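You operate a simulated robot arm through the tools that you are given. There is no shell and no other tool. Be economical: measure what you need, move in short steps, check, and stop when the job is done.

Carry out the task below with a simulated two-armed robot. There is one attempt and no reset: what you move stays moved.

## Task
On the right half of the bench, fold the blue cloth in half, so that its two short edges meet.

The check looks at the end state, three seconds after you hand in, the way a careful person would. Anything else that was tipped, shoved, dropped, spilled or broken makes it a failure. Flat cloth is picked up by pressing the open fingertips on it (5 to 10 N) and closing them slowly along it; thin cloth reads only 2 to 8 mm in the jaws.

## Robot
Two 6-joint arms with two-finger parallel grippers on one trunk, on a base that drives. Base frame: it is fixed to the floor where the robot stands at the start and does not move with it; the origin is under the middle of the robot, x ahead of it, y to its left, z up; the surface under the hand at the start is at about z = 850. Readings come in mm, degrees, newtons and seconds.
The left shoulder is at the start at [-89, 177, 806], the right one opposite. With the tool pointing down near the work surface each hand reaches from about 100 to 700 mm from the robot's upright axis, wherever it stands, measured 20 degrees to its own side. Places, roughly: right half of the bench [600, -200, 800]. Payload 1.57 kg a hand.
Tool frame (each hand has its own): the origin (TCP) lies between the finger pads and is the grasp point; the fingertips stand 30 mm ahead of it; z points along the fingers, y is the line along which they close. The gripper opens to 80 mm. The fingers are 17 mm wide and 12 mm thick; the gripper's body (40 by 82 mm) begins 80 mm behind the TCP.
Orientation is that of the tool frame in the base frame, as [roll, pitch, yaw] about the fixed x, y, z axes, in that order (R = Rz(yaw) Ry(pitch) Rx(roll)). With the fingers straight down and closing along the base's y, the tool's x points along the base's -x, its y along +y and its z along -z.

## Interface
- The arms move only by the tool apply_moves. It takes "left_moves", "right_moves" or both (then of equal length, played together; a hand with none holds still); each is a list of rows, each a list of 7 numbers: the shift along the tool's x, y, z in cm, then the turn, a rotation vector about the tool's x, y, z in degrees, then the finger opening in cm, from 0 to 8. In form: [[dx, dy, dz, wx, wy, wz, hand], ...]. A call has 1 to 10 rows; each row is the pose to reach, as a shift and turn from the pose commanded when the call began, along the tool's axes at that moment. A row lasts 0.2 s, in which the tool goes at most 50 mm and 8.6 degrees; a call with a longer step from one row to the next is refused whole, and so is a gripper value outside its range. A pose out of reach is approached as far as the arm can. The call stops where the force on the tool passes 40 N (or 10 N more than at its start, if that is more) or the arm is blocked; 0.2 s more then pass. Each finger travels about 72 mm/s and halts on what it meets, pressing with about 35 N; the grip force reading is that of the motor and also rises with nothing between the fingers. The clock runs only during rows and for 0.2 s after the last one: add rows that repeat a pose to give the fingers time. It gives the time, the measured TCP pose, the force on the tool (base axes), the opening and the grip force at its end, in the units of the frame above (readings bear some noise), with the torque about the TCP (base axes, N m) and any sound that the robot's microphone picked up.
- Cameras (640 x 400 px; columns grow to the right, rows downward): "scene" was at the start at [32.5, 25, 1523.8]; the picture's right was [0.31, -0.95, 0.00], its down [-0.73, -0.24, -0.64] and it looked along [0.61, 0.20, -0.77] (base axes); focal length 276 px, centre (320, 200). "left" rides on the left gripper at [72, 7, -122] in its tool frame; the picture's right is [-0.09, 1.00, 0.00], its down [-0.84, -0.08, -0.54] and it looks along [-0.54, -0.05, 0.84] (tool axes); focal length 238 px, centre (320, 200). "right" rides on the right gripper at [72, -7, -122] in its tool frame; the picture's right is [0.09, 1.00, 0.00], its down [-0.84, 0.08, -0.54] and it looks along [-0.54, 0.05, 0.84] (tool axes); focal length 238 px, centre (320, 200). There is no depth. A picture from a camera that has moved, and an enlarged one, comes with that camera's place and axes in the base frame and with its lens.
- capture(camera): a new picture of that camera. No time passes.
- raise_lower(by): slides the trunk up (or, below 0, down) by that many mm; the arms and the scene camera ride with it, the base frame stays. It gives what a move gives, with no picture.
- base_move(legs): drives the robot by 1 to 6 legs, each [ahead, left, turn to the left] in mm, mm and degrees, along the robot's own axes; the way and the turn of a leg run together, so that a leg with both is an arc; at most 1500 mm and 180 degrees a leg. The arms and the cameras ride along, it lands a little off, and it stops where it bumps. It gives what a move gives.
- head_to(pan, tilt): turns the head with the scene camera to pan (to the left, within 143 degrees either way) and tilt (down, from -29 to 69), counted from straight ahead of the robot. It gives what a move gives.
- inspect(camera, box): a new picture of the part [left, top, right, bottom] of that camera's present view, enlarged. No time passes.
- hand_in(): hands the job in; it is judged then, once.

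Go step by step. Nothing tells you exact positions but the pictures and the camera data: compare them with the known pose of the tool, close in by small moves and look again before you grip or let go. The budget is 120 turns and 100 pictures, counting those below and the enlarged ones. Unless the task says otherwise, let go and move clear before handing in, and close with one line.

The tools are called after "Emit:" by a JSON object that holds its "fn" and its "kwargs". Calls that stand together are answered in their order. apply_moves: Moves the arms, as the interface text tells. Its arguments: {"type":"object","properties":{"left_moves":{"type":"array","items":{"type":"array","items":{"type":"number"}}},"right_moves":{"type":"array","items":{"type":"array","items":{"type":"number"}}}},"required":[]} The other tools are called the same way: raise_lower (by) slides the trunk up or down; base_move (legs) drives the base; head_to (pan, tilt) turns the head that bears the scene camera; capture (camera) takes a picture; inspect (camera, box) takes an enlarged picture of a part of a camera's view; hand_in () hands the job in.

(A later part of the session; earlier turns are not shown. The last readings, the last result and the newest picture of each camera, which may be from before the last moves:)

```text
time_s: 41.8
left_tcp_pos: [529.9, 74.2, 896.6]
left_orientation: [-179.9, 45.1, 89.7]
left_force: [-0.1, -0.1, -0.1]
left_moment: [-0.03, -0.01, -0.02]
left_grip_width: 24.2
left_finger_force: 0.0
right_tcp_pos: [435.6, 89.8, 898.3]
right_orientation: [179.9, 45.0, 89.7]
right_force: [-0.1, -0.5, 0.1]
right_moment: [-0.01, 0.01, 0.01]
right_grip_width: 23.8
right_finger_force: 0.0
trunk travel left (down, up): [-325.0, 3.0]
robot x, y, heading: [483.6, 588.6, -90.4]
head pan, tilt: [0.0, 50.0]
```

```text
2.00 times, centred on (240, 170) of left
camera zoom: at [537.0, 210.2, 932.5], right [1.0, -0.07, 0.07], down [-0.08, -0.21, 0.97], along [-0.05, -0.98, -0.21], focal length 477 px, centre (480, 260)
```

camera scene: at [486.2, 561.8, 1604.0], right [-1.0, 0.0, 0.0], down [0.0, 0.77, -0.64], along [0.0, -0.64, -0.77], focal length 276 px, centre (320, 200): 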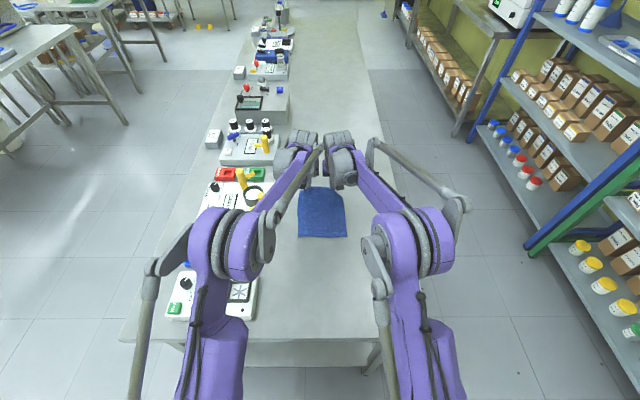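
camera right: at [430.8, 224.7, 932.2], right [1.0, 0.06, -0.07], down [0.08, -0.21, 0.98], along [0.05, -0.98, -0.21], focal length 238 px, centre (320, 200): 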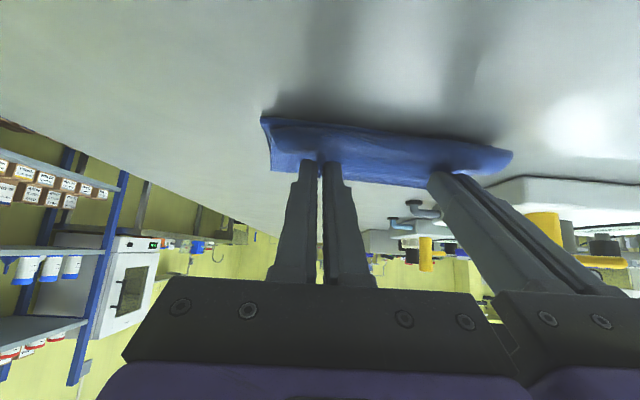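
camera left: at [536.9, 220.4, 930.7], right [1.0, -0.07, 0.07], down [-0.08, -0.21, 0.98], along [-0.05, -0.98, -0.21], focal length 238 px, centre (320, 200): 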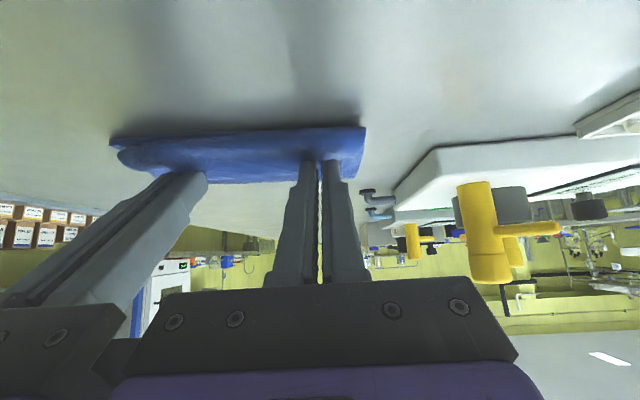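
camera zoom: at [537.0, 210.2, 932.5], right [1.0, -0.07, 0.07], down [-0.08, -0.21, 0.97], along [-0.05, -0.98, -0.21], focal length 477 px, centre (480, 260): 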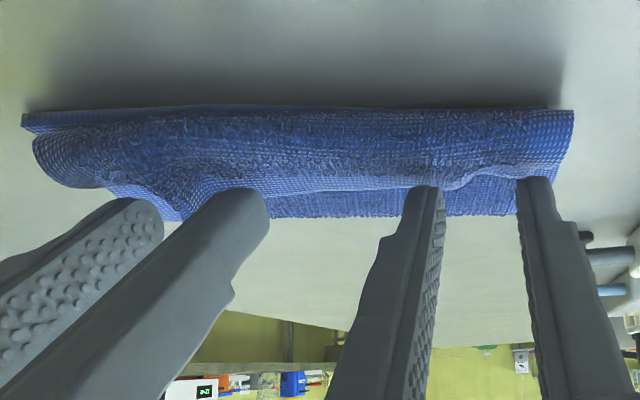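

Released; the cloth looks to sit up in a loose roll. I back the hands off along their fingers and look from above.

Emit:
{"fn": "apply_moves", "kwargs": {"left_moves": [[0, 0, -2, 0, 0, 0, 2.4], [0, 0, -5, 0, 5, 0, 2.4], [0, 0, -9, 0, 12, 0, 2.4], [-2, 2, -13, 0, 20, 0, 2.4], [-5, 4, -16, 0, 25, 0, 2.4], [-8, 6, -18, 0, 25, 0, 2.4]], "right_moves": [[0, 0, -2, 0, 0, 0, 2.4], [0, 0, -5, 0, 5, 0, 2.4], [0, 0, -9, 0, 12, 0, 2.4], [-2, -2, -13, 0, 20, 0, 2.4], [-5, -4, -16, 0, 25, 0, 2.4], [-8, -6, -18, 0, 25, 0, 2.4]]}}

Emit:
{"fn": "head_to", "kwargs": {"pan": 0, "tilt": 60}}

Emit:
{"fn": "capture", "kwargs": {"camera": "scene"}}

Emit:
{"fn": "capture", "kwargs": {"camera": "right"}}

```text
time_s: 43.2
left_tcp_pos: [589.0, 147.4, 1082.8]
left_orientation: [-180.0, 20.0, 89.7]
left_force: [0.2, 0.3, 0.8]
left_moment: [0.04, -0.02, -0.03]
left_grip_width: 24.1
left_finger_force: 0.0
right_tcp_pos: [375.6, 160.4, 1082.5]
right_orientation: [-179.9, 20.1, 89.7]
right_force: [0.9, -0.6, -0.5]
right_moment: [-0.01, -0.02, -0.01]
right_grip_width: 24.2
right_finger_force: 0.1
trunk travel left (down, up): [-325.0, 3.0]
robot x, y, heading: [488.1, 596.5, -90.1]
head pan, tilt: [0.0, 50.0]
```

```text
time_s: 43.9
left_tcp_pos: [587.1, 146.5, 1081.9]
left_orientation: [-180.0, 20.0, 89.7]
left_force: [-0.7, 0.2, 0.3]
left_moment: [0.0, -0.01, 0.0]
left_grip_width: 24.1
left_finger_force: 0.1
right_tcp_pos: [376.8, 160.7, 1080.8]
right_orientation: [180.0, 20.0, 89.6]
right_force: [1.1, 0.2, -0.2]
right_moment: [-0.02, 0.02, -0.01]
right_grip_width: 24.0
right_finger_force: 0.0
trunk travel left (down, up): [-325.0, 3.0]
robot x, y, heading: [482.4, 594.0, -90.4]
head pan, tilt: [0.0, 60.0]
```

```text
67 pictures are left
camera scene: at [486.2, 571.7, 1591.5], right [-1.0, 0.0, 0.0], down [0.0, 0.87, -0.5], along [0.0, -0.5, -0.87], focal length 276 px, centre (320, 200)
```

scene: 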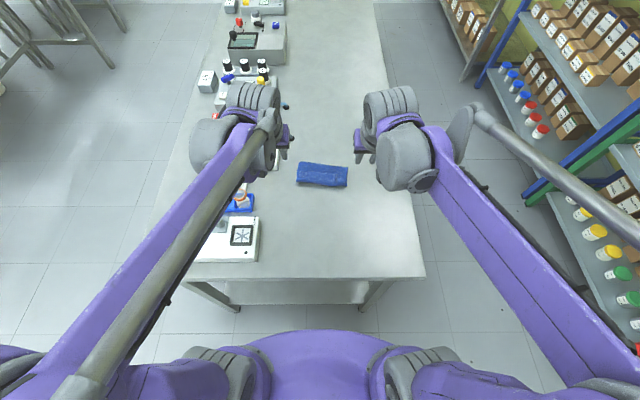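

```text
66 pictures are left
camera right: at [369.7, 268.7, 1172.7], right [1.0, 0.08, -0.03], down [0.07, -0.6, 0.8], along [0.05, -0.79, -0.6], focal length 238 px, centre (320, 200)
```

right: 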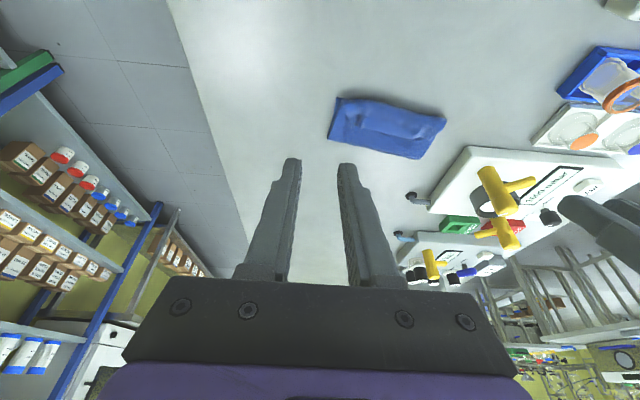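

Emit:
{"fn": "inspect", "kwargs": {"camera": "scene", "box": [280, 150, 368, 205]}}

Emit:
{"fn": "inspect", "kwargs": {"camera": "right", "box": [310, 80, 470, 180]}}

```text
7.27 times, centred on (324, 178) of scene
camera zoom: at [486.2, 571.7, 1591.5], right [-1.0, 0.0, 0.0], down [0.0, 0.87, -0.5], along [0.0, -0.5, -0.87], focal length 2004 px, centre (291, 364)
```

zoom: 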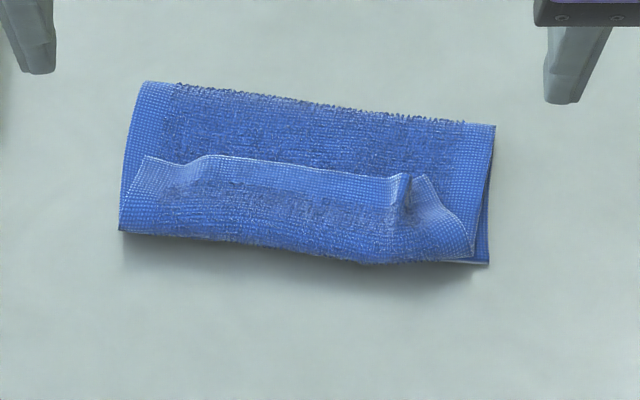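

```text
4.00 times, centred on (390, 130) of right
camera zoom: at [369.7, 268.7, 1172.7], right [1.0, 0.08, -0.03], down [0.07, -0.6, 0.8], along [0.05, -0.79, -0.6], focal length 953 px, centre (40, 480)
```

zoom: 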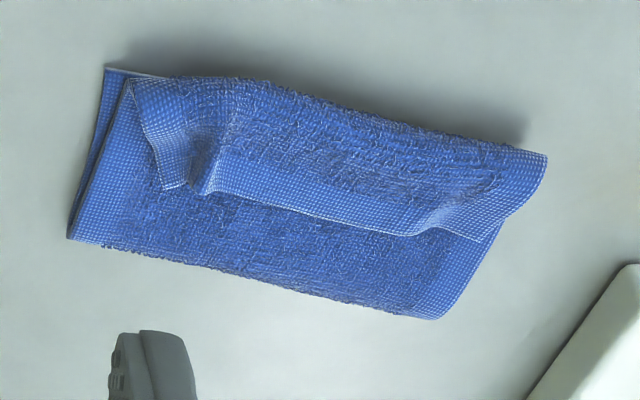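

The fold was made, but the top edge is curled back as a 35–40 mm flap facing away from me. I plan to sweep that flap back over with the fingertips, so I hover both hands just behind the flap's free edge.

Emit:
{"fn": "apply_moves", "kwargs": {"left_moves": [[-2.7, -1.5, 1, 0, 7.5, 0, 3], [-5.4, -3, 2, 0, 15, 0, 4], [-8.1, -4.5, 3, 0, 22.5, 0, 4], [-10.95, -5.9, 3.98, 0, 30, 0, 4], [-9.5, -5.9, 8, 0, 30, 0, 4], [-8.2, -5.9, 11.6, 0, 30, 0, 4], [-6.8, -5.9, 15.5, 0, 30, 0, 4], [-5.4, -5.9, 19.2, 0, 30, 0, 4], [-5.4, -5.9, 19.2, 0, 30, 0, 4]], "right_moves": [[-2.8, 1.6, 1, 0, 7.5, 0, 3], [-5.6, 3.3, 2, 0, 15, 0, 3], [-8.4, 5, 3, 0, 22.5, 0, 3], [-11.3, 6.6, 4.1, 0, 30, 0, 3], [-9.9, 6.6, 8, 0, 30, 0, 3], [-8.6, 6.6, 11.7, 0, 30, 0, 3], [-7.2, 6.6, 15.6, 0, 30, 0, 3], [-5.8, 6.6, 19.2, 0, 30, 0, 3], [-5.8, 6.6, 19.2, 0, 30, 0, 3]]}}

Emit:
{"fn": "capture", "kwargs": {"camera": "right"}}

Emit:
{"fn": "capture", "kwargs": {"camera": "left"}}

```text
time_s: 45.9
left_tcp_pos: [531.2, 28.0, 920.0]
left_orientation: [-180.0, -10.0, 89.8]
left_force: [-0.2, 0.2, 0.9]
left_moment: [0.04, -0.01, 0.01]
left_grip_width: 39.9
left_finger_force: 0.0
right_tcp_pos: [442.5, 35.5, 920.7]
right_orientation: [180.0, -10.1, 89.6]
right_force: [0.6, -0.1, -0.6]
right_moment: [-0.01, -0.03, 0.0]
right_grip_width: 30.0
right_finger_force: 0.0
trunk travel left (down, up): [-325.0, 3.0]
robot x, y, heading: [487.8, 596.0, -90.2]
head pan, tilt: [0.0, 60.0]
```

```text
63 pictures are left
camera right: at [437.2, 83.4, 1052.9], right [1.0, 0.09, 0.02], down [0.07, -0.92, 0.39], along [0.05, -0.39, -0.92], focal length 238 px, centre (320, 200)
```

right: 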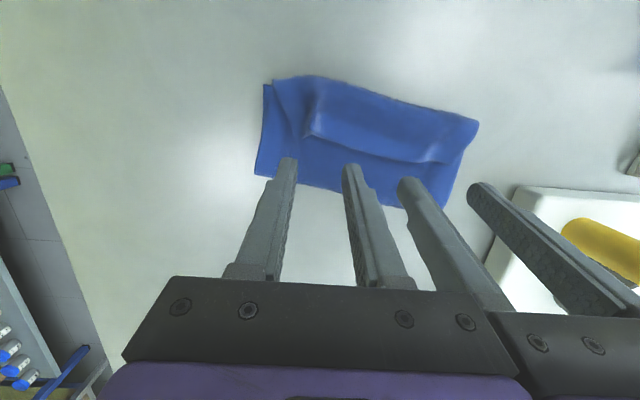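

```text
62 pictures are left
camera left: at [539.1, 77.1, 1052.3], right [1.0, -0.1, -0.02], down [-0.08, -0.92, 0.39], along [-0.05, -0.39, -0.92], focal length 238 px, centre (320, 200)
```

left: 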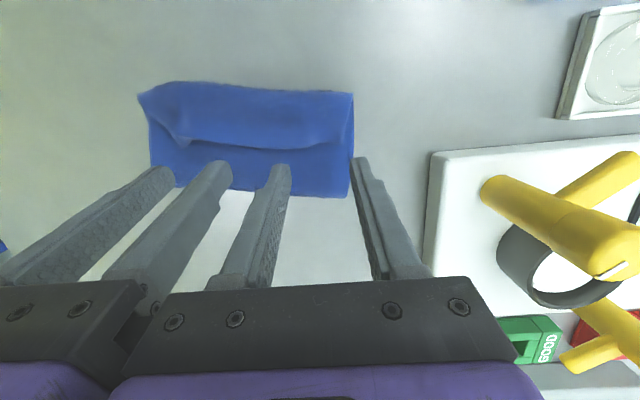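

The flap stands slightly proud, with its free edge at y ≈ 45–57, and my tips are just behind it. I lower until near the under-layer.

Emit:
{"fn": "apply_moves", "kwargs": {"left_moves": [[-0.22, 0, 1.23, 0, 0, 0, 4], [-0.44, 0, 2.46, 0, 0, 0, 4], [-0.54, 0, 3.05, 0, 0, 0, 4], [-0.54, 0, 3.05, 0, 0, 0, 4]], "right_moves": [[-0.22, 0, 1.23, 0, 0, 0, 3], [-0.44, 0, 2.46, 0, 0, 0, 3], [-0.54, 0, 3.05, 0, 0, 0, 3], [-0.54, 0, 3.05, 0, 0, 0, 3]]}}

Emit:
{"fn": "inspect", "kwargs": {"camera": "left", "box": [100, 40, 420, 240]}}

```text
time_s: 46.9
left_tcp_pos: [530.9, 26.7, 887.1]
left_orientation: [-180.0, -9.9, 89.7]
left_force: [-0.8, 0.1, 2.5]
left_moment: [0.0, 0.01, 0.03]
left_grip_width: 39.9
left_finger_force: 0.1
right_tcp_pos: [442.5, 37.0, 889.7]
right_orientation: [-180.0, -10.0, 89.7]
right_force: [0.3, -0.6, 0.9]
right_moment: [-0.03, 0.01, 0.0]
right_grip_width: 30.0
right_finger_force: 0.0
trunk travel left (down, up): [-325.0, 3.0]
robot x, y, heading: [485.4, 595.2, -90.4]
head pan, tilt: [0.0, 60.0]
```

```text
2.00 times, centred on (260, 140) of left
camera zoom: at [537.0, 76.3, 1020.7], right [1.0, -0.1, -0.02], down [-0.08, -0.92, 0.39], along [-0.05, -0.39, -0.92], focal length 477 px, centre (440, 320)
```

zoom: 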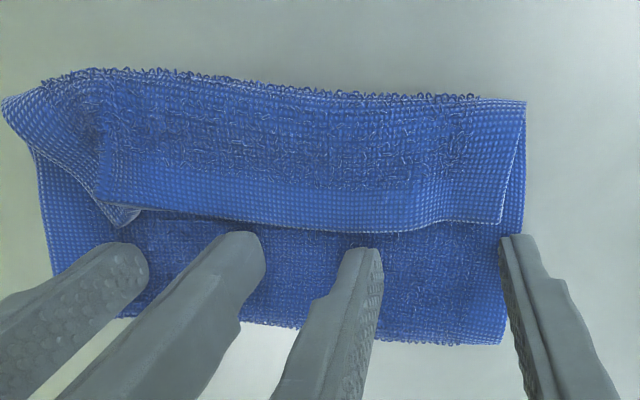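

The tips rest lightly on the under-layer right behind the raised flap edge. Now I scoop toward the robot and upward.

Emit:
{"fn": "apply_moves", "kwargs": {"left_moves": [[0.8, 0, 0.09, 0, 0, 0, 4], [1.59, 0, 0.18, 0, 0, 0, 4], [2.24, 0, -0.01, 0, 0, 0, 4], [2.91, 0, -0.4, 0, 0, 0, 4], [3.61, 0, -0.89, 0, 0, 0, 4], [4.32, 0, -1.47, 0, 0, 0, 4], [5.22, 0, -1.92, 0, 0, 0, 4], [6.27, 0, -2.14, 0, 0, 0, 4], [7.49, 0, -2.13, 0, 0, 0, 4], [8.67, 0, -1.92, 0, 0, 0, 4]], "right_moves": [[0.8, 0, 0.09, 0, 0, 0, 3], [1.59, 0, 0.18, 0, 0, 0, 3], [2.24, 0, -0.01, 0, 0, 0, 3], [2.91, 0, -0.4, 0, 0, 0, 3], [3.61, 0, -0.89, 0, 0, 0, 3], [4.32, 0, -1.47, 0, 0, 0, 3], [5.22, 0, -1.92, 0, 0, 0, 3], [6.27, 0, -2.14, 0, 0, 0, 3], [7.49, 0, -2.13, 0, 0, 0, 3], [8.67, 0, -1.92, 0, 0, 0, 3]]}}

Emit:
{"fn": "capture", "kwargs": {"camera": "left"}}

Emit:
{"fn": "capture", "kwargs": {"camera": "right"}}

Emit:
{"fn": "inspect", "kwargs": {"camera": "scene", "box": [260, 140, 390, 220]}}

```text
time_s: 49.1
left_tcp_pos: [529.9, 108.4, 923.6]
left_orientation: [179.9, -10.0, 89.6]
left_force: [0.2, -0.4, -0.3]
left_moment: [-0.01, -0.01, -0.01]
left_grip_width: 39.9
left_finger_force: 0.2
right_tcp_pos: [442.7, 120.8, 921.5]
right_orientation: [-180.0, -9.9, 89.7]
right_force: [0.0, 0.4, 0.5]
right_moment: [0.03, 0.0, 0.01]
right_grip_width: 30.0
right_finger_force: 0.1
trunk travel left (down, up): [-325.0, 3.0]
robot x, y, heading: [483.1, 593.3, -90.5]
head pan, tilt: [0.0, 60.0]
```

```text
60 pictures are left
camera left: at [537.9, 158.0, 1055.5], right [1.0, -0.1, -0.02], down [-0.08, -0.92, 0.39], along [-0.05, -0.39, -0.92], focal length 238 px, centre (320, 200)
```

left: 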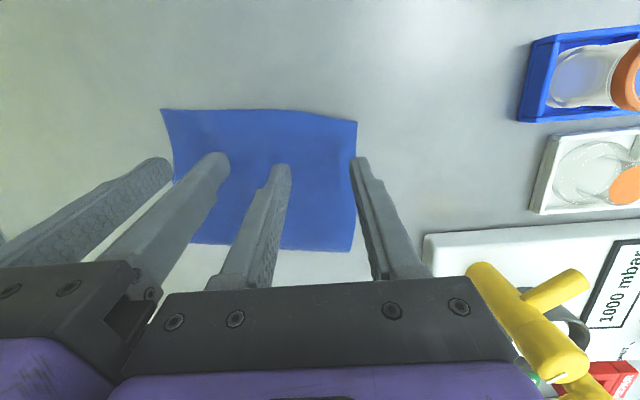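

```text
59 pictures are left
camera right: at [435.3, 169.9, 1055.3], right [1.0, 0.09, 0.02], down [0.07, -0.92, 0.39], along [0.05, -0.39, -0.92], focal length 238 px, centre (320, 200)
```

right: 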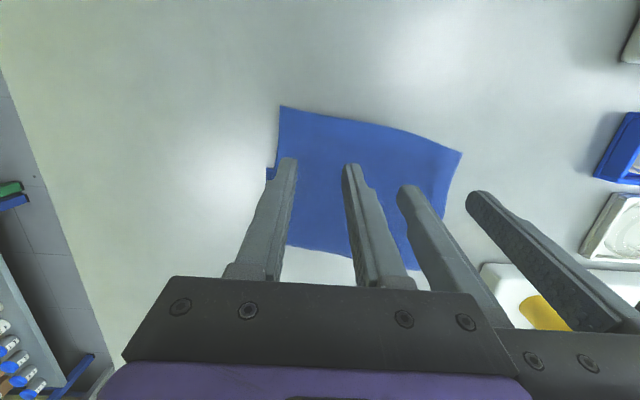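

```text
4.92 times, centred on (325, 180) of scene
camera zoom: at [486.3, 572.6, 1591.4], right [-1.0, 0.0, 0.0], down [0.0, 0.87, -0.5], along [0.0, -0.5, -0.87], focal length 1357 px, centre (295, 298)
```

zoom: 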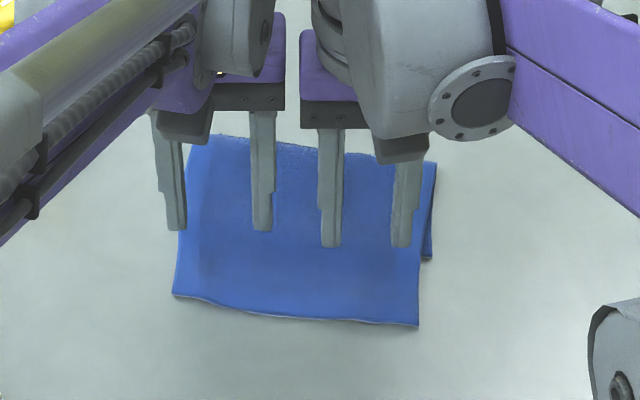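

The flap has swung over cleanly: the top edge now overhangs toward me at y ≈ 146 (left) to 168 (right), with the lower edge near 97–119. Next I re-grip this overhanging edge from my side, which is the right orientation for laying it, and set it back onto the lower edge.

Emit:
{"fn": "apply_moves", "kwargs": {"left_moves": [[0.5, 0, -2, 0, -8, 0, 4], [1.5, 0, -2, 0, -16, 0, 3], [2.5, 0.2, -1, 0, -24, 0, 3], [3.3, 0.4, 0.5, 0, -32, 0, 3], [3.82, 0.4, 2.2, 0, -40, 0, 3], [3.82, 0.4, 2.2, 0, -40, 0, 3]], "right_moves": [[0.5, 0, -2, 0, -8, 0, 3], [1.5, 0, -2, 0, -16, 0, 3], [2.5, -0.2, -1, 0, -24, 0, 3], [3.3, -0.5, 0.5, 0, -32, 0, 3], [3.95, -0.5, 2.1, 0, -40, 0, 3], [3.95, -0.5, 2.1, 0, -40, 0, 3]]}}

Emit:
{"fn": "capture", "kwargs": {"camera": "left"}}

Emit:
{"fn": "capture", "kwargs": {"camera": "right"}}

```text
time_s: 50.5
left_tcp_pos: [532.6, 153.0, 907.1]
left_orientation: [-180.0, 30.1, 89.8]
left_force: [-1.1, -1.2, 0.3]
left_moment: [-0.03, 0.03, -0.01]
left_grip_width: 30.0
left_finger_force: 0.0
right_tcp_pos: [436.8, 164.1, 907.6]
right_orientation: [180.0, 30.2, 89.7]
right_force: [0.7, 0.3, 0.3]
right_moment: [0.01, -0.01, -0.02]
right_grip_width: 30.0
right_finger_force: 0.0
trunk travel left (down, up): [-325.0, 3.0]
robot x, y, heading: [486.6, 591.2, -90.4]
head pan, tilt: [0.0, 60.0]
```

```text
57 pictures are left
camera left: at [540.1, 275.5, 974.8], right [1.0, -0.08, 0.05], down [-0.08, -0.45, 0.89], along [-0.05, -0.89, -0.46], focal length 238 px, centre (320, 200)
```

left: 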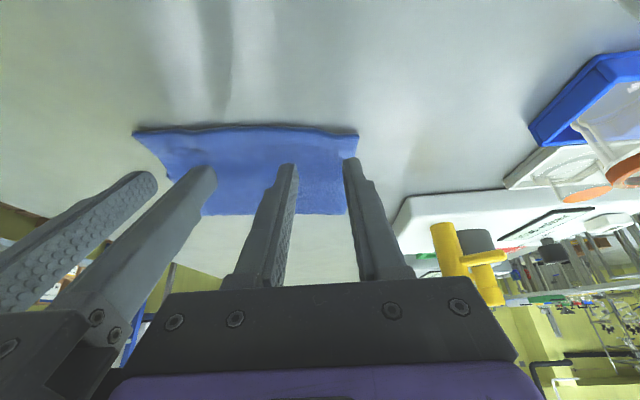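

```text
56 pictures are left
camera right: at [431.2, 286.3, 979.1], right [1.0, 0.08, -0.05], down [0.08, -0.45, 0.89], along [0.05, -0.89, -0.46], focal length 238 px, centre (320, 200)
```

right: 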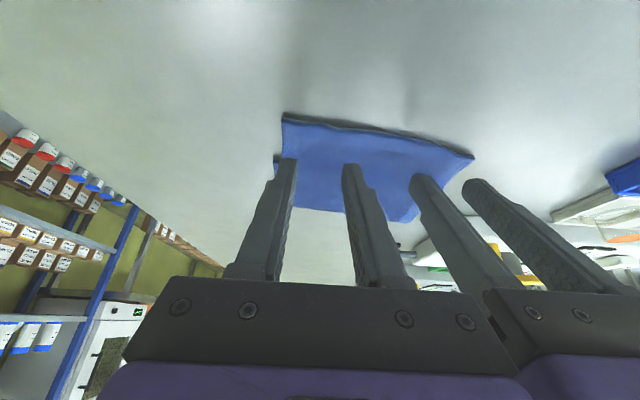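

Top edge is at y ≈ 146 at the left grip and 161 at the right. I lower onto it with about 9 mm overlap and feel for contact.

Emit:
{"fn": "apply_moves", "kwargs": {"left_moves": [[0.2, -0.2, 0.9, 0, 0, 0, 3], [0.4, -0.2, 1.8, 0, 0, 0, 3], [0.46, -0.2, 2.3, 0, 0, 0, 3], [0.46, -0.2, 2.3, 0, 0, 0, 3], [0.46, -0.2, 2.3, 0, 0, 0, 3]], "right_moves": [[0.3, 0.2, 0.9, 0, 0, 0, 3], [0.6, 0.2, 1.7, 0, 0, 0, 3], [0.79, 0.2, 2.2, 0, 0, 0, 3], [0.79, 0.2, 2.2, 0, 0, 0, 3], [0.79, 0.2, 2.2, 0, 0, 0, 3]]}}

Emit:
{"fn": "inspect", "kwargs": {"camera": "left", "box": [100, 80, 420, 240]}}

Emit:
{"fn": "inspect", "kwargs": {"camera": "right", "box": [240, 80, 500, 240]}}

```text
time_s: 51.7
left_tcp_pos: [531.1, 143.5, 884.4]
left_orientation: [180.0, 30.0, 89.8]
left_force: [0.4, 0.7, 0.7]
left_moment: [0.0, 0.02, 0.0]
left_grip_width: 30.2
left_finger_force: 0.2
right_tcp_pos: [439.0, 160.4, 885.4]
right_orientation: [180.0, 30.0, 89.7]
right_force: [-0.6, -0.1, 0.6]
right_moment: [-0.01, -0.01, 0.0]
right_grip_width: 30.1
right_finger_force: 0.0
trunk travel left (down, up): [-325.0, 3.0]
robot x, y, heading: [488.5, 594.3, -90.3]
head pan, tilt: [0.0, 60.0]
```

```text
2.00 times, centred on (260, 160) of left
camera zoom: at [539.8, 266.2, 954.3], right [1.0, -0.08, 0.05], down [-0.08, -0.45, 0.89], along [-0.05, -0.89, -0.46], focal length 477 px, centre (440, 280)
```

zoom: 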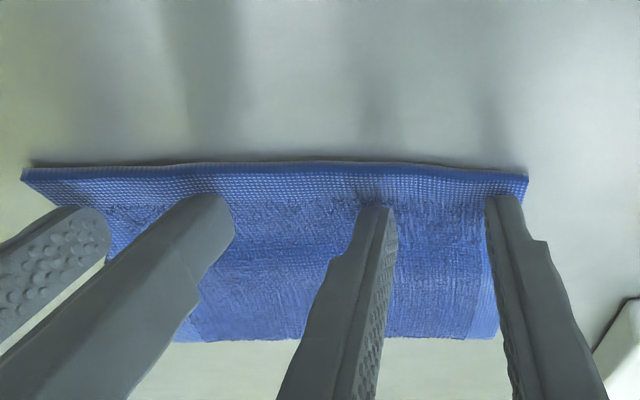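

```text
2.46 times, centred on (370, 160) of right
camera zoom: at [432.8, 282.3, 956.4], right [1.0, 0.08, -0.05], down [0.08, -0.45, 0.89], along [0.05, -0.89, -0.46], focal length 587 px, centre (197, 298)
```

zoom: 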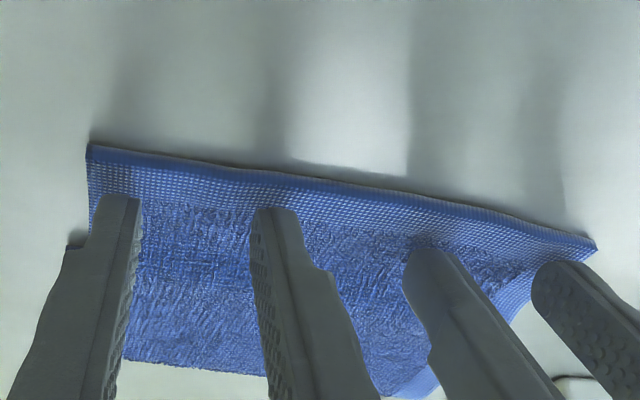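

Emit:
{"fn": "apply_moves", "kwargs": {"left_moves": [[0.1, 0, 0.17, 0, 0, 0, 3], [0.12, 0, 0.21, 0, 0, 0, 3], [0.12, 0, 0.21, 0, 0, 0, 3], [0.12, 0, 0.21, 0, 0, 0, 3]], "right_moves": [[0.1, 0, 0.17, 0, 0, 0, 3], [0.15, 0, 0.26, 0, 0, 0, 3], [0.15, 0, 0.26, 0, 0, 0, 3], [0.15, 0, 0.26, 0, 0, 0, 3]]}}

```text
time_s: 52.7
left_tcp_pos: [531.8, 143.4, 883.8]
left_orientation: [-180.0, 30.1, 89.7]
left_force: [-1.7, -1.7, 10.7]
left_moment: [-0.12, 0.03, -0.02]
left_grip_width: 30.0
left_finger_force: 0.1
right_tcp_pos: [439.2, 160.4, 883.0]
right_orientation: [179.9, 30.0, 89.7]
right_force: [-0.8, -0.6, 3.2]
right_moment: [0.0, 0.05, -0.04]
right_grip_width: 30.2
right_finger_force: 0.1
trunk travel left (down, up): [-325.0, 3.0]
robot x, y, heading: [485.9, 593.7, -90.5]
head pan, tilt: [0.0, 60.0]
```

The left presses at 11 N and the right at 3 N. I press the right a little more and close slowly.

Emit:
{"fn": "apply_moves", "kwargs": {"left_moves": [[0, 0, 0, 0, 0, 0, 3], [0, 0, 0, 0, 0, 0, 2.6], [0, 0, 0, 0, 0, 0, 2.2], [0, 0, 0, 0, 0, 0, 1.8], [0, 0, 0, 0, 0, 0, 1.4], [0, 0, 0, 0, 0, 0, 1.0], [0, 0, 0, 0, 0, 0, 0.6], [0, 0, 0, 0, 0, 0, 0.3], [0, 0, 0, 0, 0, 0, 0], [0, 0, 0, 0, 0, 0, 0]], "right_moves": [[0.03, 0, 0.05, 0, 0, 0, 3], [0.03, 0, 0.05, 0, 0, 0, 2.6], [0.03, 0, 0.05, 0, 0, 0, 2.2], [0.03, 0, 0.05, 0, 0, 0, 1.8], [0.03, 0, 0.05, 0, 0, 0, 1.4], [0.03, 0, 0.05, 0, 0, 0, 1.0], [0.03, 0, 0.05, 0, 0, 0, 0.6], [0.03, 0, 0.05, 0, 0, 0, 0.3], [0.03, 0, 0.05, 0, 0, 0, 0], [0.03, 0, 0.05, 0, 0, 0, 0]]}}

Emit:
{"fn": "inspect", "kwargs": {"camera": "left", "box": [100, 80, 420, 240]}}

Emit:
{"fn": "inspect", "kwargs": {"camera": "right", "box": [240, 80, 500, 240]}}

```text
time_s: 54.9
left_tcp_pos: [532.2, 145.1, 883.2]
left_orientation: [180.0, 30.1, 89.7]
left_force: [-1.0, -0.3, 9.6]
left_moment: [-0.05, 0.01, 0.02]
left_grip_width: 3.6
left_finger_force: 24.6
right_tcp_pos: [439.3, 160.3, 883.1]
right_orientation: [180.0, 30.1, 89.7]
right_force: [-1.0, -0.2, 7.9]
right_moment: [-0.08, 0.0, 0.02]
right_grip_width: 0.2
right_finger_force: 21.1
trunk travel left (down, up): [-325.0, 3.0]
robot x, y, heading: [481.7, 593.8, -90.3]
head pan, tilt: [0.0, 60.0]
```

```text
2.00 times, centred on (260, 160) of left
camera zoom: at [540.2, 267.3, 952.5], right [1.0, -0.08, 0.05], down [-0.08, -0.45, 0.89], along [-0.05, -0.89, -0.46], focal length 477 px, centre (440, 280)
```

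zoom: 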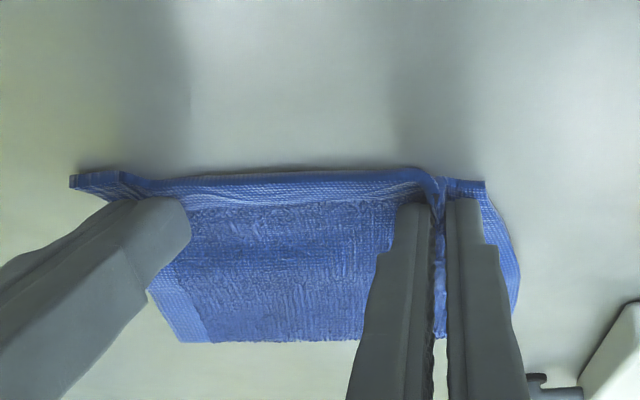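

```text
2.46 times, centred on (370, 160) of right
camera zoom: at [433.9, 282.6, 953.3], right [1.0, 0.08, -0.05], down [0.08, -0.45, 0.89], along [0.05, -0.89, -0.46], focal length 587 px, centre (197, 298)
```

zoom: 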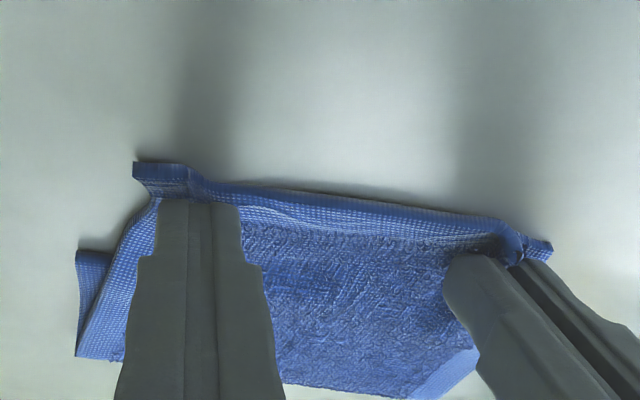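

The left hand holds cloth (3.6 mm), but the right closed on nothing (0.2 mm). I lift the right a little, reopen it, and press again more firmly while the left keeps still.

Emit:
{"fn": "apply_moves", "kwargs": {"right_moves": [[-0.4, 0, -0.7, 0, 0, 0, 0], [-0.4, 0, -0.7, 0, 0, 0, 1.5], [-0.4, 0, -0.7, 0, 0, 0, 3], [-0.2, 0, -0.35, 0, 0, 0, 3], [0.03, 0, 0.05, 0, 0, 0, 3], [0.06, 0, 0.1, 0, 0, 0, 3], [0.06, 0, 0.1, 0, 0, 0, 3]]}}

Emit:
{"fn": "inspect", "kwargs": {"camera": "right", "box": [240, 80, 500, 240]}}

```text
time_s: 56.5
left_tcp_pos: [532.2, 146.2, 884.7]
left_orientation: [180.0, 30.1, 89.8]
left_force: [-0.3, -1.0, 4.4]
left_moment: [-0.06, 0.03, 0.0]
left_grip_width: 3.9
left_finger_force: 24.8
right_tcp_pos: [439.6, 159.4, 881.8]
right_orientation: [-180.0, 30.3, 89.8]
right_force: [1.3, 0.1, 24.6]
right_moment: [-0.22, -0.25, 0.0]
right_grip_width: 30.1
right_finger_force: 0.7
trunk travel left (down, up): [-325.0, 3.0]
robot x, y, heading: [486.5, 598.4, -90.5]
head pan, tilt: [0.0, 60.0]
```

```text
2.46 times, centred on (370, 160) of right
camera zoom: at [433.2, 282.5, 952.4], right [1.0, 0.08, -0.05], down [0.08, -0.45, 0.89], along [0.05, -0.89, -0.45], focal length 587 px, centre (197, 298)
```

zoom: 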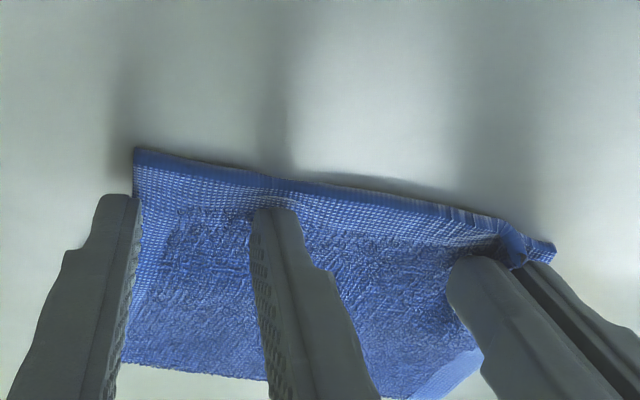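

The outer right finger is off the cloth because the corner was drawn in. I narrow the opening to 2 cm, shift 4 mm inward and press again.

Emit:
{"fn": "apply_moves", "kwargs": {"right_moves": [[-0.35, 0, -0.6, 0, 0, 0, 2.5], [-0.35, 0.4, -0.6, 0, 0, 0, 2], [-0.2, 0.4, -0.35, 0, 0, 0, 2], [-0.02, 0.4, -0.03, 0, 0, 0, 2], [-0.02, 0.4, -0.03, 0, 0, 0, 2], [-0.02, 0.4, -0.03, 0, 0, 0, 2]]}}

Emit:
{"fn": "inspect", "kwargs": {"camera": "right", "box": [240, 80, 500, 240]}}

```text
time_s: 57.9
left_tcp_pos: [531.9, 145.1, 883.8]
left_orientation: [-179.9, 30.1, 89.8]
left_force: [0.5, 1.0, 9.8]
left_moment: [-0.05, 0.01, 0.0]
left_grip_width: 3.7
left_finger_force: 24.3
right_tcp_pos: [443.3, 158.9, 883.5]
right_orientation: [-180.0, 30.1, 89.7]
right_force: [-1.0, 0.5, 5.3]
right_moment: [-0.03, -0.03, -0.02]
right_grip_width: 20.0
right_finger_force: 0.0
trunk travel left (down, up): [-325.0, 3.0]
robot x, y, heading: [484.6, 597.9, -90.3]
head pan, tilt: [0.0, 60.0]
```

```text
2.46 times, centred on (370, 160) of right
camera zoom: at [437.0, 282.1, 953.5], right [1.0, 0.08, -0.05], down [0.08, -0.45, 0.89], along [0.05, -0.89, -0.46], focal length 587 px, centre (197, 298)
```

zoom: 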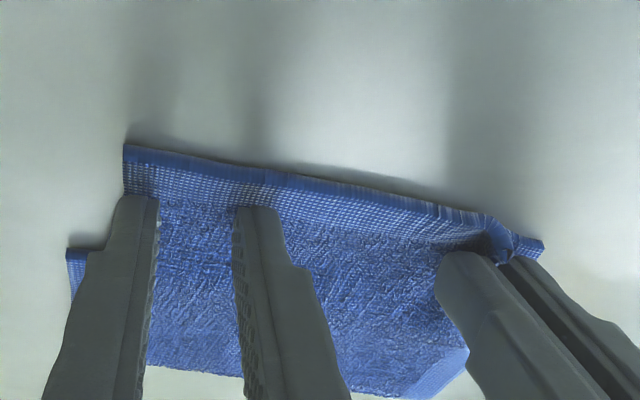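

Both right fingers are on the cloth now. I press slightly more and close slowly.

Emit:
{"fn": "apply_moves", "kwargs": {"right_moves": [[0.03, 0, 0.05, 0, 0, 0, 2], [0.03, 0, 0.05, 0, 0, 0, 1.7], [0.03, 0, 0.05, 0, 0, 0, 1.4], [0.03, 0, 0.05, 0, 0, 0, 1.1], [0.03, 0, 0.05, 0, 0, 0, 0.8], [0.03, 0, 0.05, 0, 0, 0, 0.5], [0.03, 0, 0.05, 0, 0, 0, 0.2], [0.03, 0, 0.05, 0, 0, 0, 0], [0.03, 0, 0.05, 0, 0, 0, 0]]}}

Emit:
{"fn": "inspect", "kwargs": {"camera": "right", "box": [240, 80, 500, 240]}}

```text
time_s: 59.9
left_tcp_pos: [532.7, 144.7, 883.9]
left_orientation: [180.0, 30.1, 89.8]
left_force: [-3.9, 0.6, 4.7]
left_moment: [-0.02, 0.15, 0.01]
left_grip_width: 3.4
left_finger_force: 24.7
right_tcp_pos: [443.2, 158.6, 883.2]
right_orientation: [-179.9, 30.1, 89.8]
right_force: [5.1, -2.3, 22.6]
right_moment: [-0.22, -0.23, 0.03]
right_grip_width: 3.5
right_finger_force: 24.6
trunk travel left (down, up): [-325.0, 3.0]
robot x, y, heading: [486.5, 593.5, -90.2]
head pan, tilt: [0.0, 60.0]
```

```text
2.46 times, centred on (370, 160) of right
camera zoom: at [437.1, 282.2, 952.7], right [1.0, 0.08, -0.05], down [0.08, -0.45, 0.89], along [0.05, -0.89, -0.46], focal length 587 px, centre (197, 298)
```

zoom: 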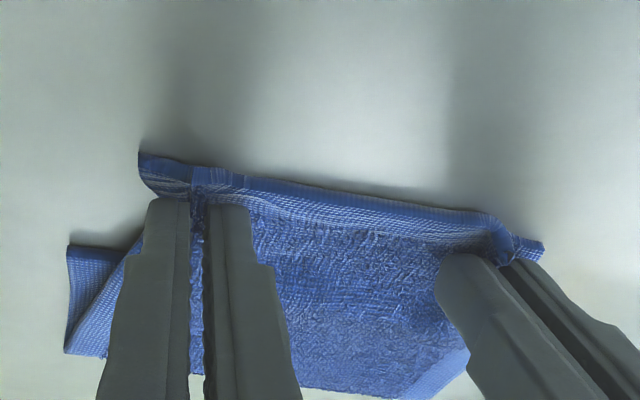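

Both hands grip cloth now (3.4 and 3.5 mm). I lift the top edge up and a bit away so I can see the lower edge.

Emit:
{"fn": "apply_moves", "kwargs": {"left_moves": [[-0.4, 0, -0.7, 0, 0, 0, 0], [-1.0, 0, -1.2, 0, 0, 0, 0], [-1.7, 0, -1.5, 0, 0, 0, 0], [-2.6, 0, -1.8, 0, 0, 0, 0], [-3.48, 0, -2.03, 0, 0, 0, 0], [-3.48, 0, -2.03, 0, 0, 0, 0]], "right_moves": [[-0.4, 0, -0.7, 0, 0, 0, 0], [-1.0, 0, -1.2, 0, 0, 0, 0], [-1.7, 0, -1.5, 0, 0, 0, 0], [-2.6, 0, -1.8, 0, 0, 0, 0], [-3.48, 0, -2.03, 0, 0, 0, 0], [-3.48, 0, -2.03, 0, 0, 0, 0]]}}

Emit:
{"fn": "capture", "kwargs": {"camera": "right"}}

Emit:
{"fn": "capture", "kwargs": {"camera": "left"}}

Emit:
{"fn": "inspect", "kwargs": {"camera": "scene", "box": [260, 140, 390, 220]}}

```text
time_s: 61.3
left_tcp_pos: [533.1, 124.5, 916.2]
left_orientation: [180.0, 30.0, 89.8]
left_force: [-1.6, 0.2, 0.7]
left_moment: [0.0, 0.04, 0.01]
left_grip_width: 3.5
left_finger_force: 24.2
right_tcp_pos: [443.0, 137.5, 916.8]
right_orientation: [-180.0, 30.0, 89.7]
right_force: [1.3, -0.2, 0.1]
right_moment: [-0.03, -0.05, 0.02]
right_grip_width: 3.1
right_finger_force: 24.3
trunk travel left (down, up): [-325.0, 3.0]
robot x, y, heading: [484.6, 597.0, -90.2]
head pan, tilt: [0.0, 60.0]
```

```text
48 pictures are left
camera right: at [437.0, 260.8, 987.4], right [1.0, 0.08, -0.05], down [0.08, -0.45, 0.89], along [0.05, -0.89, -0.46], focal length 238 px, centre (320, 200)
```

right: 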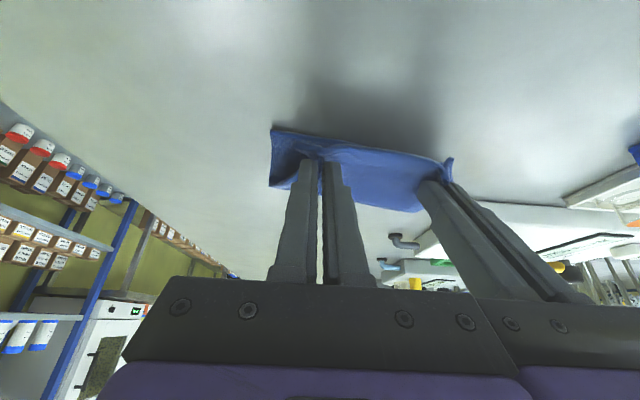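

```text
47 pictures are left
camera left: at [540.9, 246.5, 986.2], right [1.0, -0.08, 0.05], down [-0.08, -0.45, 0.89], along [-0.05, -0.89, -0.46], focal length 238 px, centre (320, 200)
```

left: 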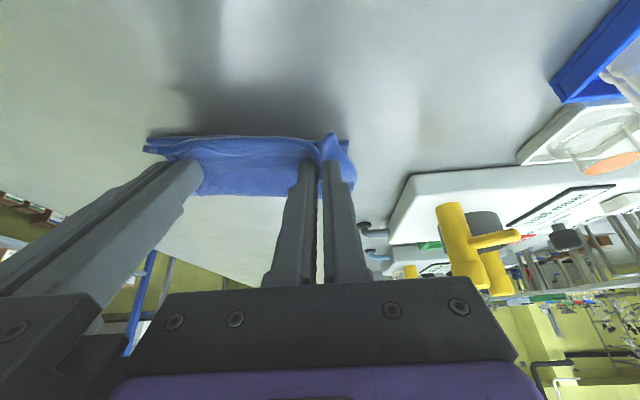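

```text
4.92 times, centred on (325, 180) of scene
camera zoom: at [486.2, 571.9, 1591.4], right [-1.0, 0.0, 0.0], down [0.0, 0.87, -0.5], along [0.0, -0.5, -0.87], focal length 1357 px, centre (295, 298)
```

zoom: 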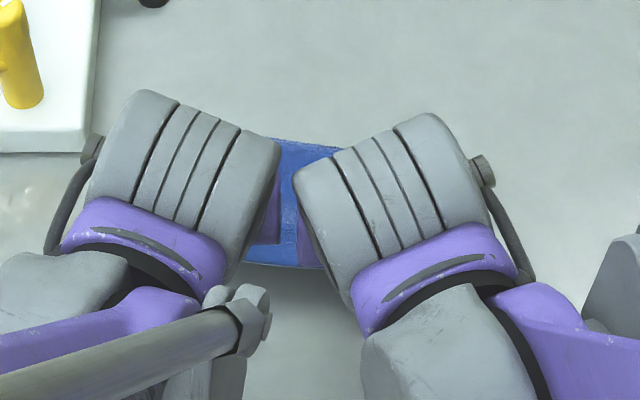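

The lower edge runs from (405,115) to (558,90). I move the top edge up and away so that the fold line rolls outward, before laying it down on that edge.

Emit:
{"fn": "apply_moves", "kwargs": {"left_moves": [[-1.81, 0, -0.34, 0, 0, 0, 0], [-3.44, 0, -0.56, 0, 0, 0, 0], [-4.99, 0, -0.24, 0, 0, 0, 0], [-6.39, 0, 0.34, 0, 0, 0, 0], [-7.23, 0, 0.88, 0, 0, 0, 0], [-7.97, 0, 1.6, 0, 0, 0, 0], [-7.97, 0, 1.6, 0, 0, 0, 0]], "right_moves": [[-1.81, 0, -0.34, 0, 0, 0, 0], [-3.44, 0, -0.56, 0, 0, 0, 0], [-4.99, 0, -0.24, 0, 0, 0, 0], [-6.39, 0, 0.34, 0, 0, 0, 0], [-7.23, 0, 0.88, 0, 0, 0, 0], [-7.97, 0, 1.6, 0, 0, 0, 0], [-7.97, 0, 1.6, 0, 0, 0, 0]]}}

Emit:
{"fn": "capture", "kwargs": {"camera": "right"}}

Emit:
{"fn": "capture", "kwargs": {"camera": "left"}}

Emit:
{"fn": "inspect", "kwargs": {"camera": "scene", "box": [260, 140, 390, 220]}}

```text
time_s: 62.9
left_tcp_pos: [531.6, 45.1, 943.2]
left_orientation: [179.9, 30.0, 89.8]
left_force: [-0.6, -0.1, 0.2]
left_moment: [0.05, 0.03, -0.03]
left_grip_width: 3.6
left_finger_force: 24.2
right_tcp_pos: [441.3, 62.4, 942.3]
right_orientation: [-180.0, 29.9, 89.7]
right_force: [1.5, 0.0, 0.4]
right_moment: [0.01, -0.03, 0.02]
right_grip_width: 3.4
right_finger_force: 24.1
trunk travel left (down, up): [-325.0, 3.0]
robot x, y, heading: [488.8, 595.9, -90.4]
head pan, tilt: [0.0, 60.0]
```

```text
45 pictures are left
camera right: at [436.9, 184.9, 1013.2], right [1.0, 0.08, -0.05], down [0.08, -0.45, 0.89], along [0.05, -0.89, -0.46], focal length 238 px, centre (320, 200)
```

right: 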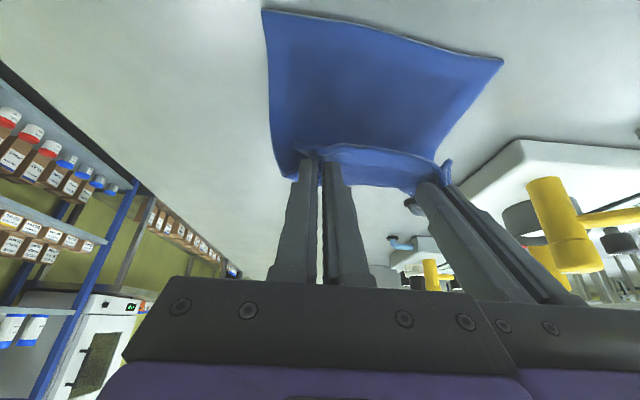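

```text
44 pictures are left
camera left: at [539.7, 168.8, 1012.7], right [1.0, -0.08, 0.05], down [-0.08, -0.45, 0.89], along [-0.05, -0.89, -0.46], focal length 238 px, centre (320, 200)
```

left: 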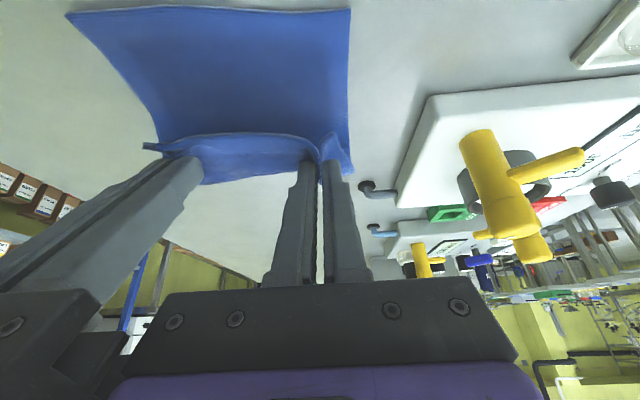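

```text
4.92 times, centred on (325, 180) of scene
camera zoom: at [486.2, 572.2, 1591.4], right [-1.0, 0.0, 0.0], down [0.0, 0.87, -0.5], along [0.0, -0.5, -0.87], focal length 1357 px, centre (295, 298)
```

zoom: 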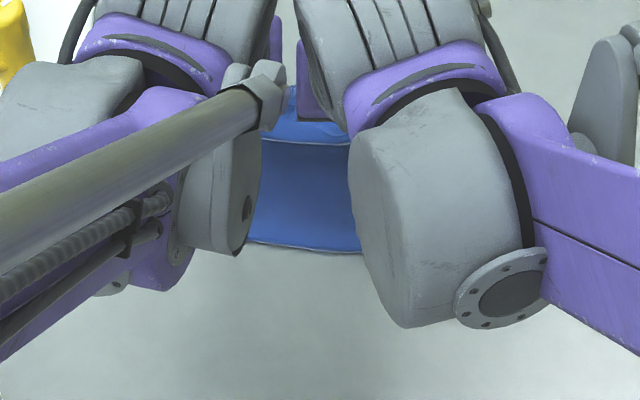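

The fold has rolled out nicely; the lower edge now runs from (401,108) to (558,95). I lower the top edge onto it, reducing the tilt so the held strip lies flat.

Emit:
{"fn": "apply_moves", "kwargs": {"left_moves": [[0.78, 0, -0.2, 0, 2, 0, 0], [1.56, 0, -0.4, 0, 4, 0, 0], [2.5, 0, -0.04, 0, 6, 0, 0], [3.45, 0, 0.32, 0, 8, 0, 0], [4.29, 0, 0.98, 0, 10, 0, 0], [5.13, 0, 1.65, 0, 12, 0, 0], [5.58, 0, 2.2, 0, 13.5, 0, 0], [6.04, 0, 2.75, 0, 15, 0, 0], [6.04, 0, 2.75, 0, 15, 0, 0]], "right_moves": [[0.48, 0, -0.07, 0, 2, 0, 0], [0.96, 0, -0.14, 0, 4, 0, 0], [1.78, 0, 0.29, 0, 6, 0, 0], [2.61, 0, 0.72, 0, 8, 0, 0], [3.45, 0, 1.39, 0, 10, 0, 0], [4.29, 0, 2.06, 0, 12, 0, 0], [4.73, 0, 2.6, 0, 13.5, 0, 0], [5.18, 0, 3.13, 0, 15, 0, 0], [5.18, 0, 3.13, 0, 15, 0, 0]]}}

Emit:
{"fn": "capture", "kwargs": {"camera": "right"}}

Emit:
{"fn": "capture", "kwargs": {"camera": "left"}}

```text
time_s: 64.9
left_tcp_pos: [533.8, 84.2, 888.7]
left_orientation: [180.0, 15.0, 89.6]
left_force: [-2.6, -0.6, 1.2]
left_moment: [-0.03, 0.08, 0.01]
left_grip_width: 3.5
left_finger_force: 24.7
right_tcp_pos: [442.4, 91.2, 889.1]
right_orientation: [-180.0, 15.0, 89.6]
right_force: [2.3, -0.6, 2.1]
right_moment: [-0.05, -0.07, 0.02]
right_grip_width: 3.2
right_finger_force: 24.0
trunk travel left (down, up): [-325.0, 3.0]
robot x, y, heading: [484.3, 593.3, -90.3]
head pan, tilt: [0.0, 60.0]
```

```text
42 pictures are left
camera right: at [436.6, 191.0, 989.0], right [1.0, 0.08, -0.02], down [0.07, -0.67, 0.74], along [0.05, -0.74, -0.67], focal length 238 px, centre (320, 200)
```

right: 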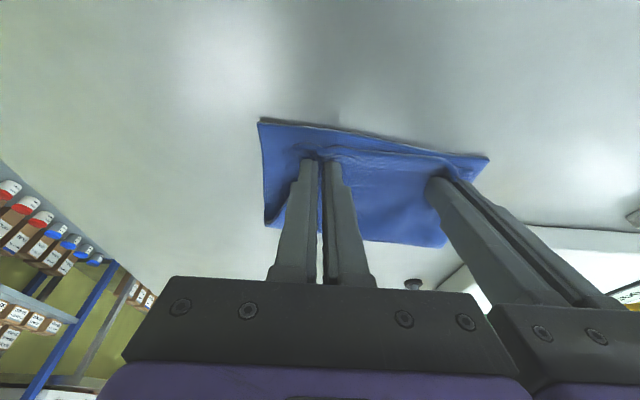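

```text
41 pictures are left
camera left: at [541.8, 184.7, 988.5], right [1.0, -0.09, 0.02], down [-0.08, -0.67, 0.74], along [-0.05, -0.74, -0.67], focal length 238 px, centre (320, 200)
```

left: 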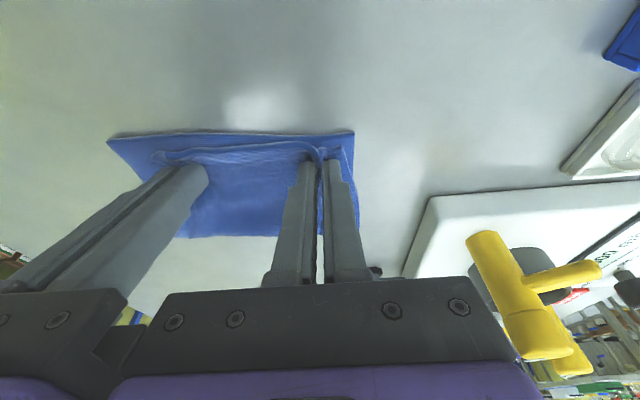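

Emit:
{"fn": "inspect", "kwargs": {"camera": "right", "box": [240, 100, 500, 260]}}

Emit:
{"fn": "inspect", "kwargs": {"camera": "left", "box": [100, 100, 380, 260]}}

```text
2.46 times, centred on (370, 180) of right
camera zoom: at [436.6, 191.0, 989.0], right [1.0, 0.08, -0.02], down [0.07, -0.67, 0.74], along [0.05, -0.74, -0.67], focal length 587 px, centre (197, 249)
```

zoom: 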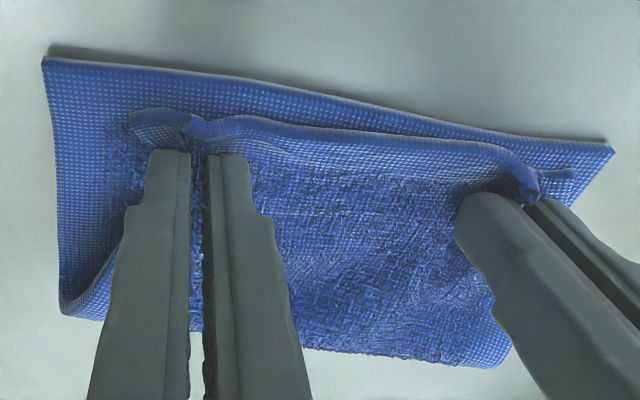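

```text
2.29 times, centred on (240, 180) of left
camera zoom: at [541.8, 184.7, 988.5], right [1.0, -0.09, 0.02], down [-0.08, -0.67, 0.74], along [-0.05, -0.74, -0.67], focal length 545 px, centre (503, 246)
```

zoom: 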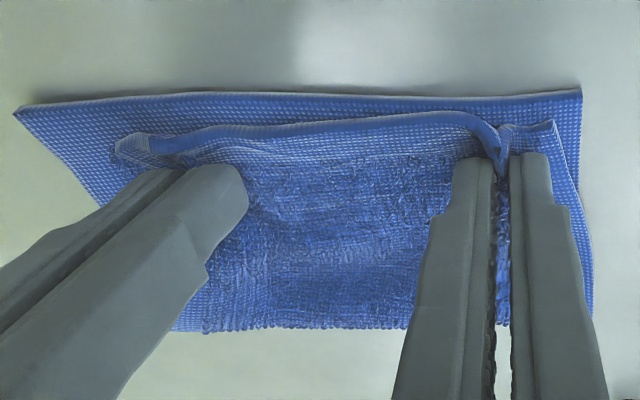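

The top edge is parallel and only 3–7 mm short of the lower one, and about 7 mm too far left. I nudge it, lower slightly, and check.

Emit:
{"fn": "apply_moves", "kwargs": {"left_moves": [[0.3, -0.3, 0, 0, 0, 0, 0], [0.5, -0.5, 0, 0, 0, 0, 0], [0.56, -0.5, 0.2, 0, 0, 0, 0], [0.56, -0.5, 0.2, 0, 0, 0, 0]], "right_moves": [[0.4, -0.4, 0, 0, 0, 0, 0], [0.8, -0.9, 0, 0, 0, 0, 0], [0.85, -0.9, 0.12, 0, 0, 0, 0], [0.85, -0.9, 0.12, 0, 0, 0, 0]]}}

Emit:
{"fn": "inspect", "kwargs": {"camera": "right", "box": [240, 100, 500, 260]}}

Emit:
{"fn": "inspect", "kwargs": {"camera": "left", "box": [100, 100, 380, 260]}}

```text
time_s: 65.9
left_tcp_pos: [527.3, 89.9, 886.6]
left_orientation: [180.0, 15.1, 89.8]
left_force: [-4.0, -0.5, 14.2]
left_moment: [-0.06, 0.14, -0.03]
left_grip_width: 3.2
left_finger_force: 25.0
right_tcp_pos: [434.1, 99.7, 887.3]
right_orientation: [-180.0, 15.1, 89.9]
right_force: [5.3, -1.5, 8.0]
right_moment: [-0.1, -0.15, 0.02]
right_grip_width: 3.3
right_finger_force: 24.4
trunk travel left (down, up): [-325.0, 3.0]
robot x, y, heading: [486.2, 596.2, -90.3]
head pan, tilt: [0.0, 60.0]
```

```text
2.46 times, centred on (370, 180) of right
camera zoom: at [428.4, 199.6, 987.0], right [1.0, 0.08, -0.02], down [0.07, -0.67, 0.74], along [0.05, -0.74, -0.67], focal length 587 px, centre (197, 249)
```

zoom: 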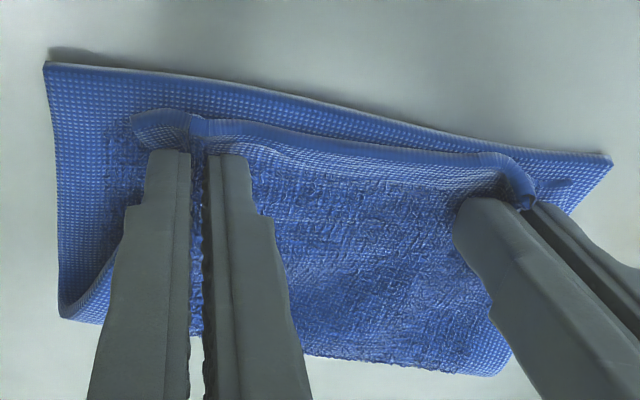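

```text
2.29 times, centred on (240, 180) of left
camera zoom: at [534.7, 190.7, 985.3], right [1.0, -0.09, 0.02], down [-0.08, -0.67, 0.74], along [-0.05, -0.74, -0.67], focal length 545 px, centre (503, 246)
```

zoom: 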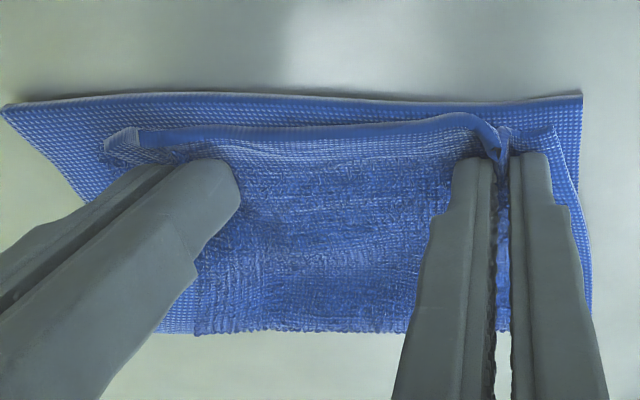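

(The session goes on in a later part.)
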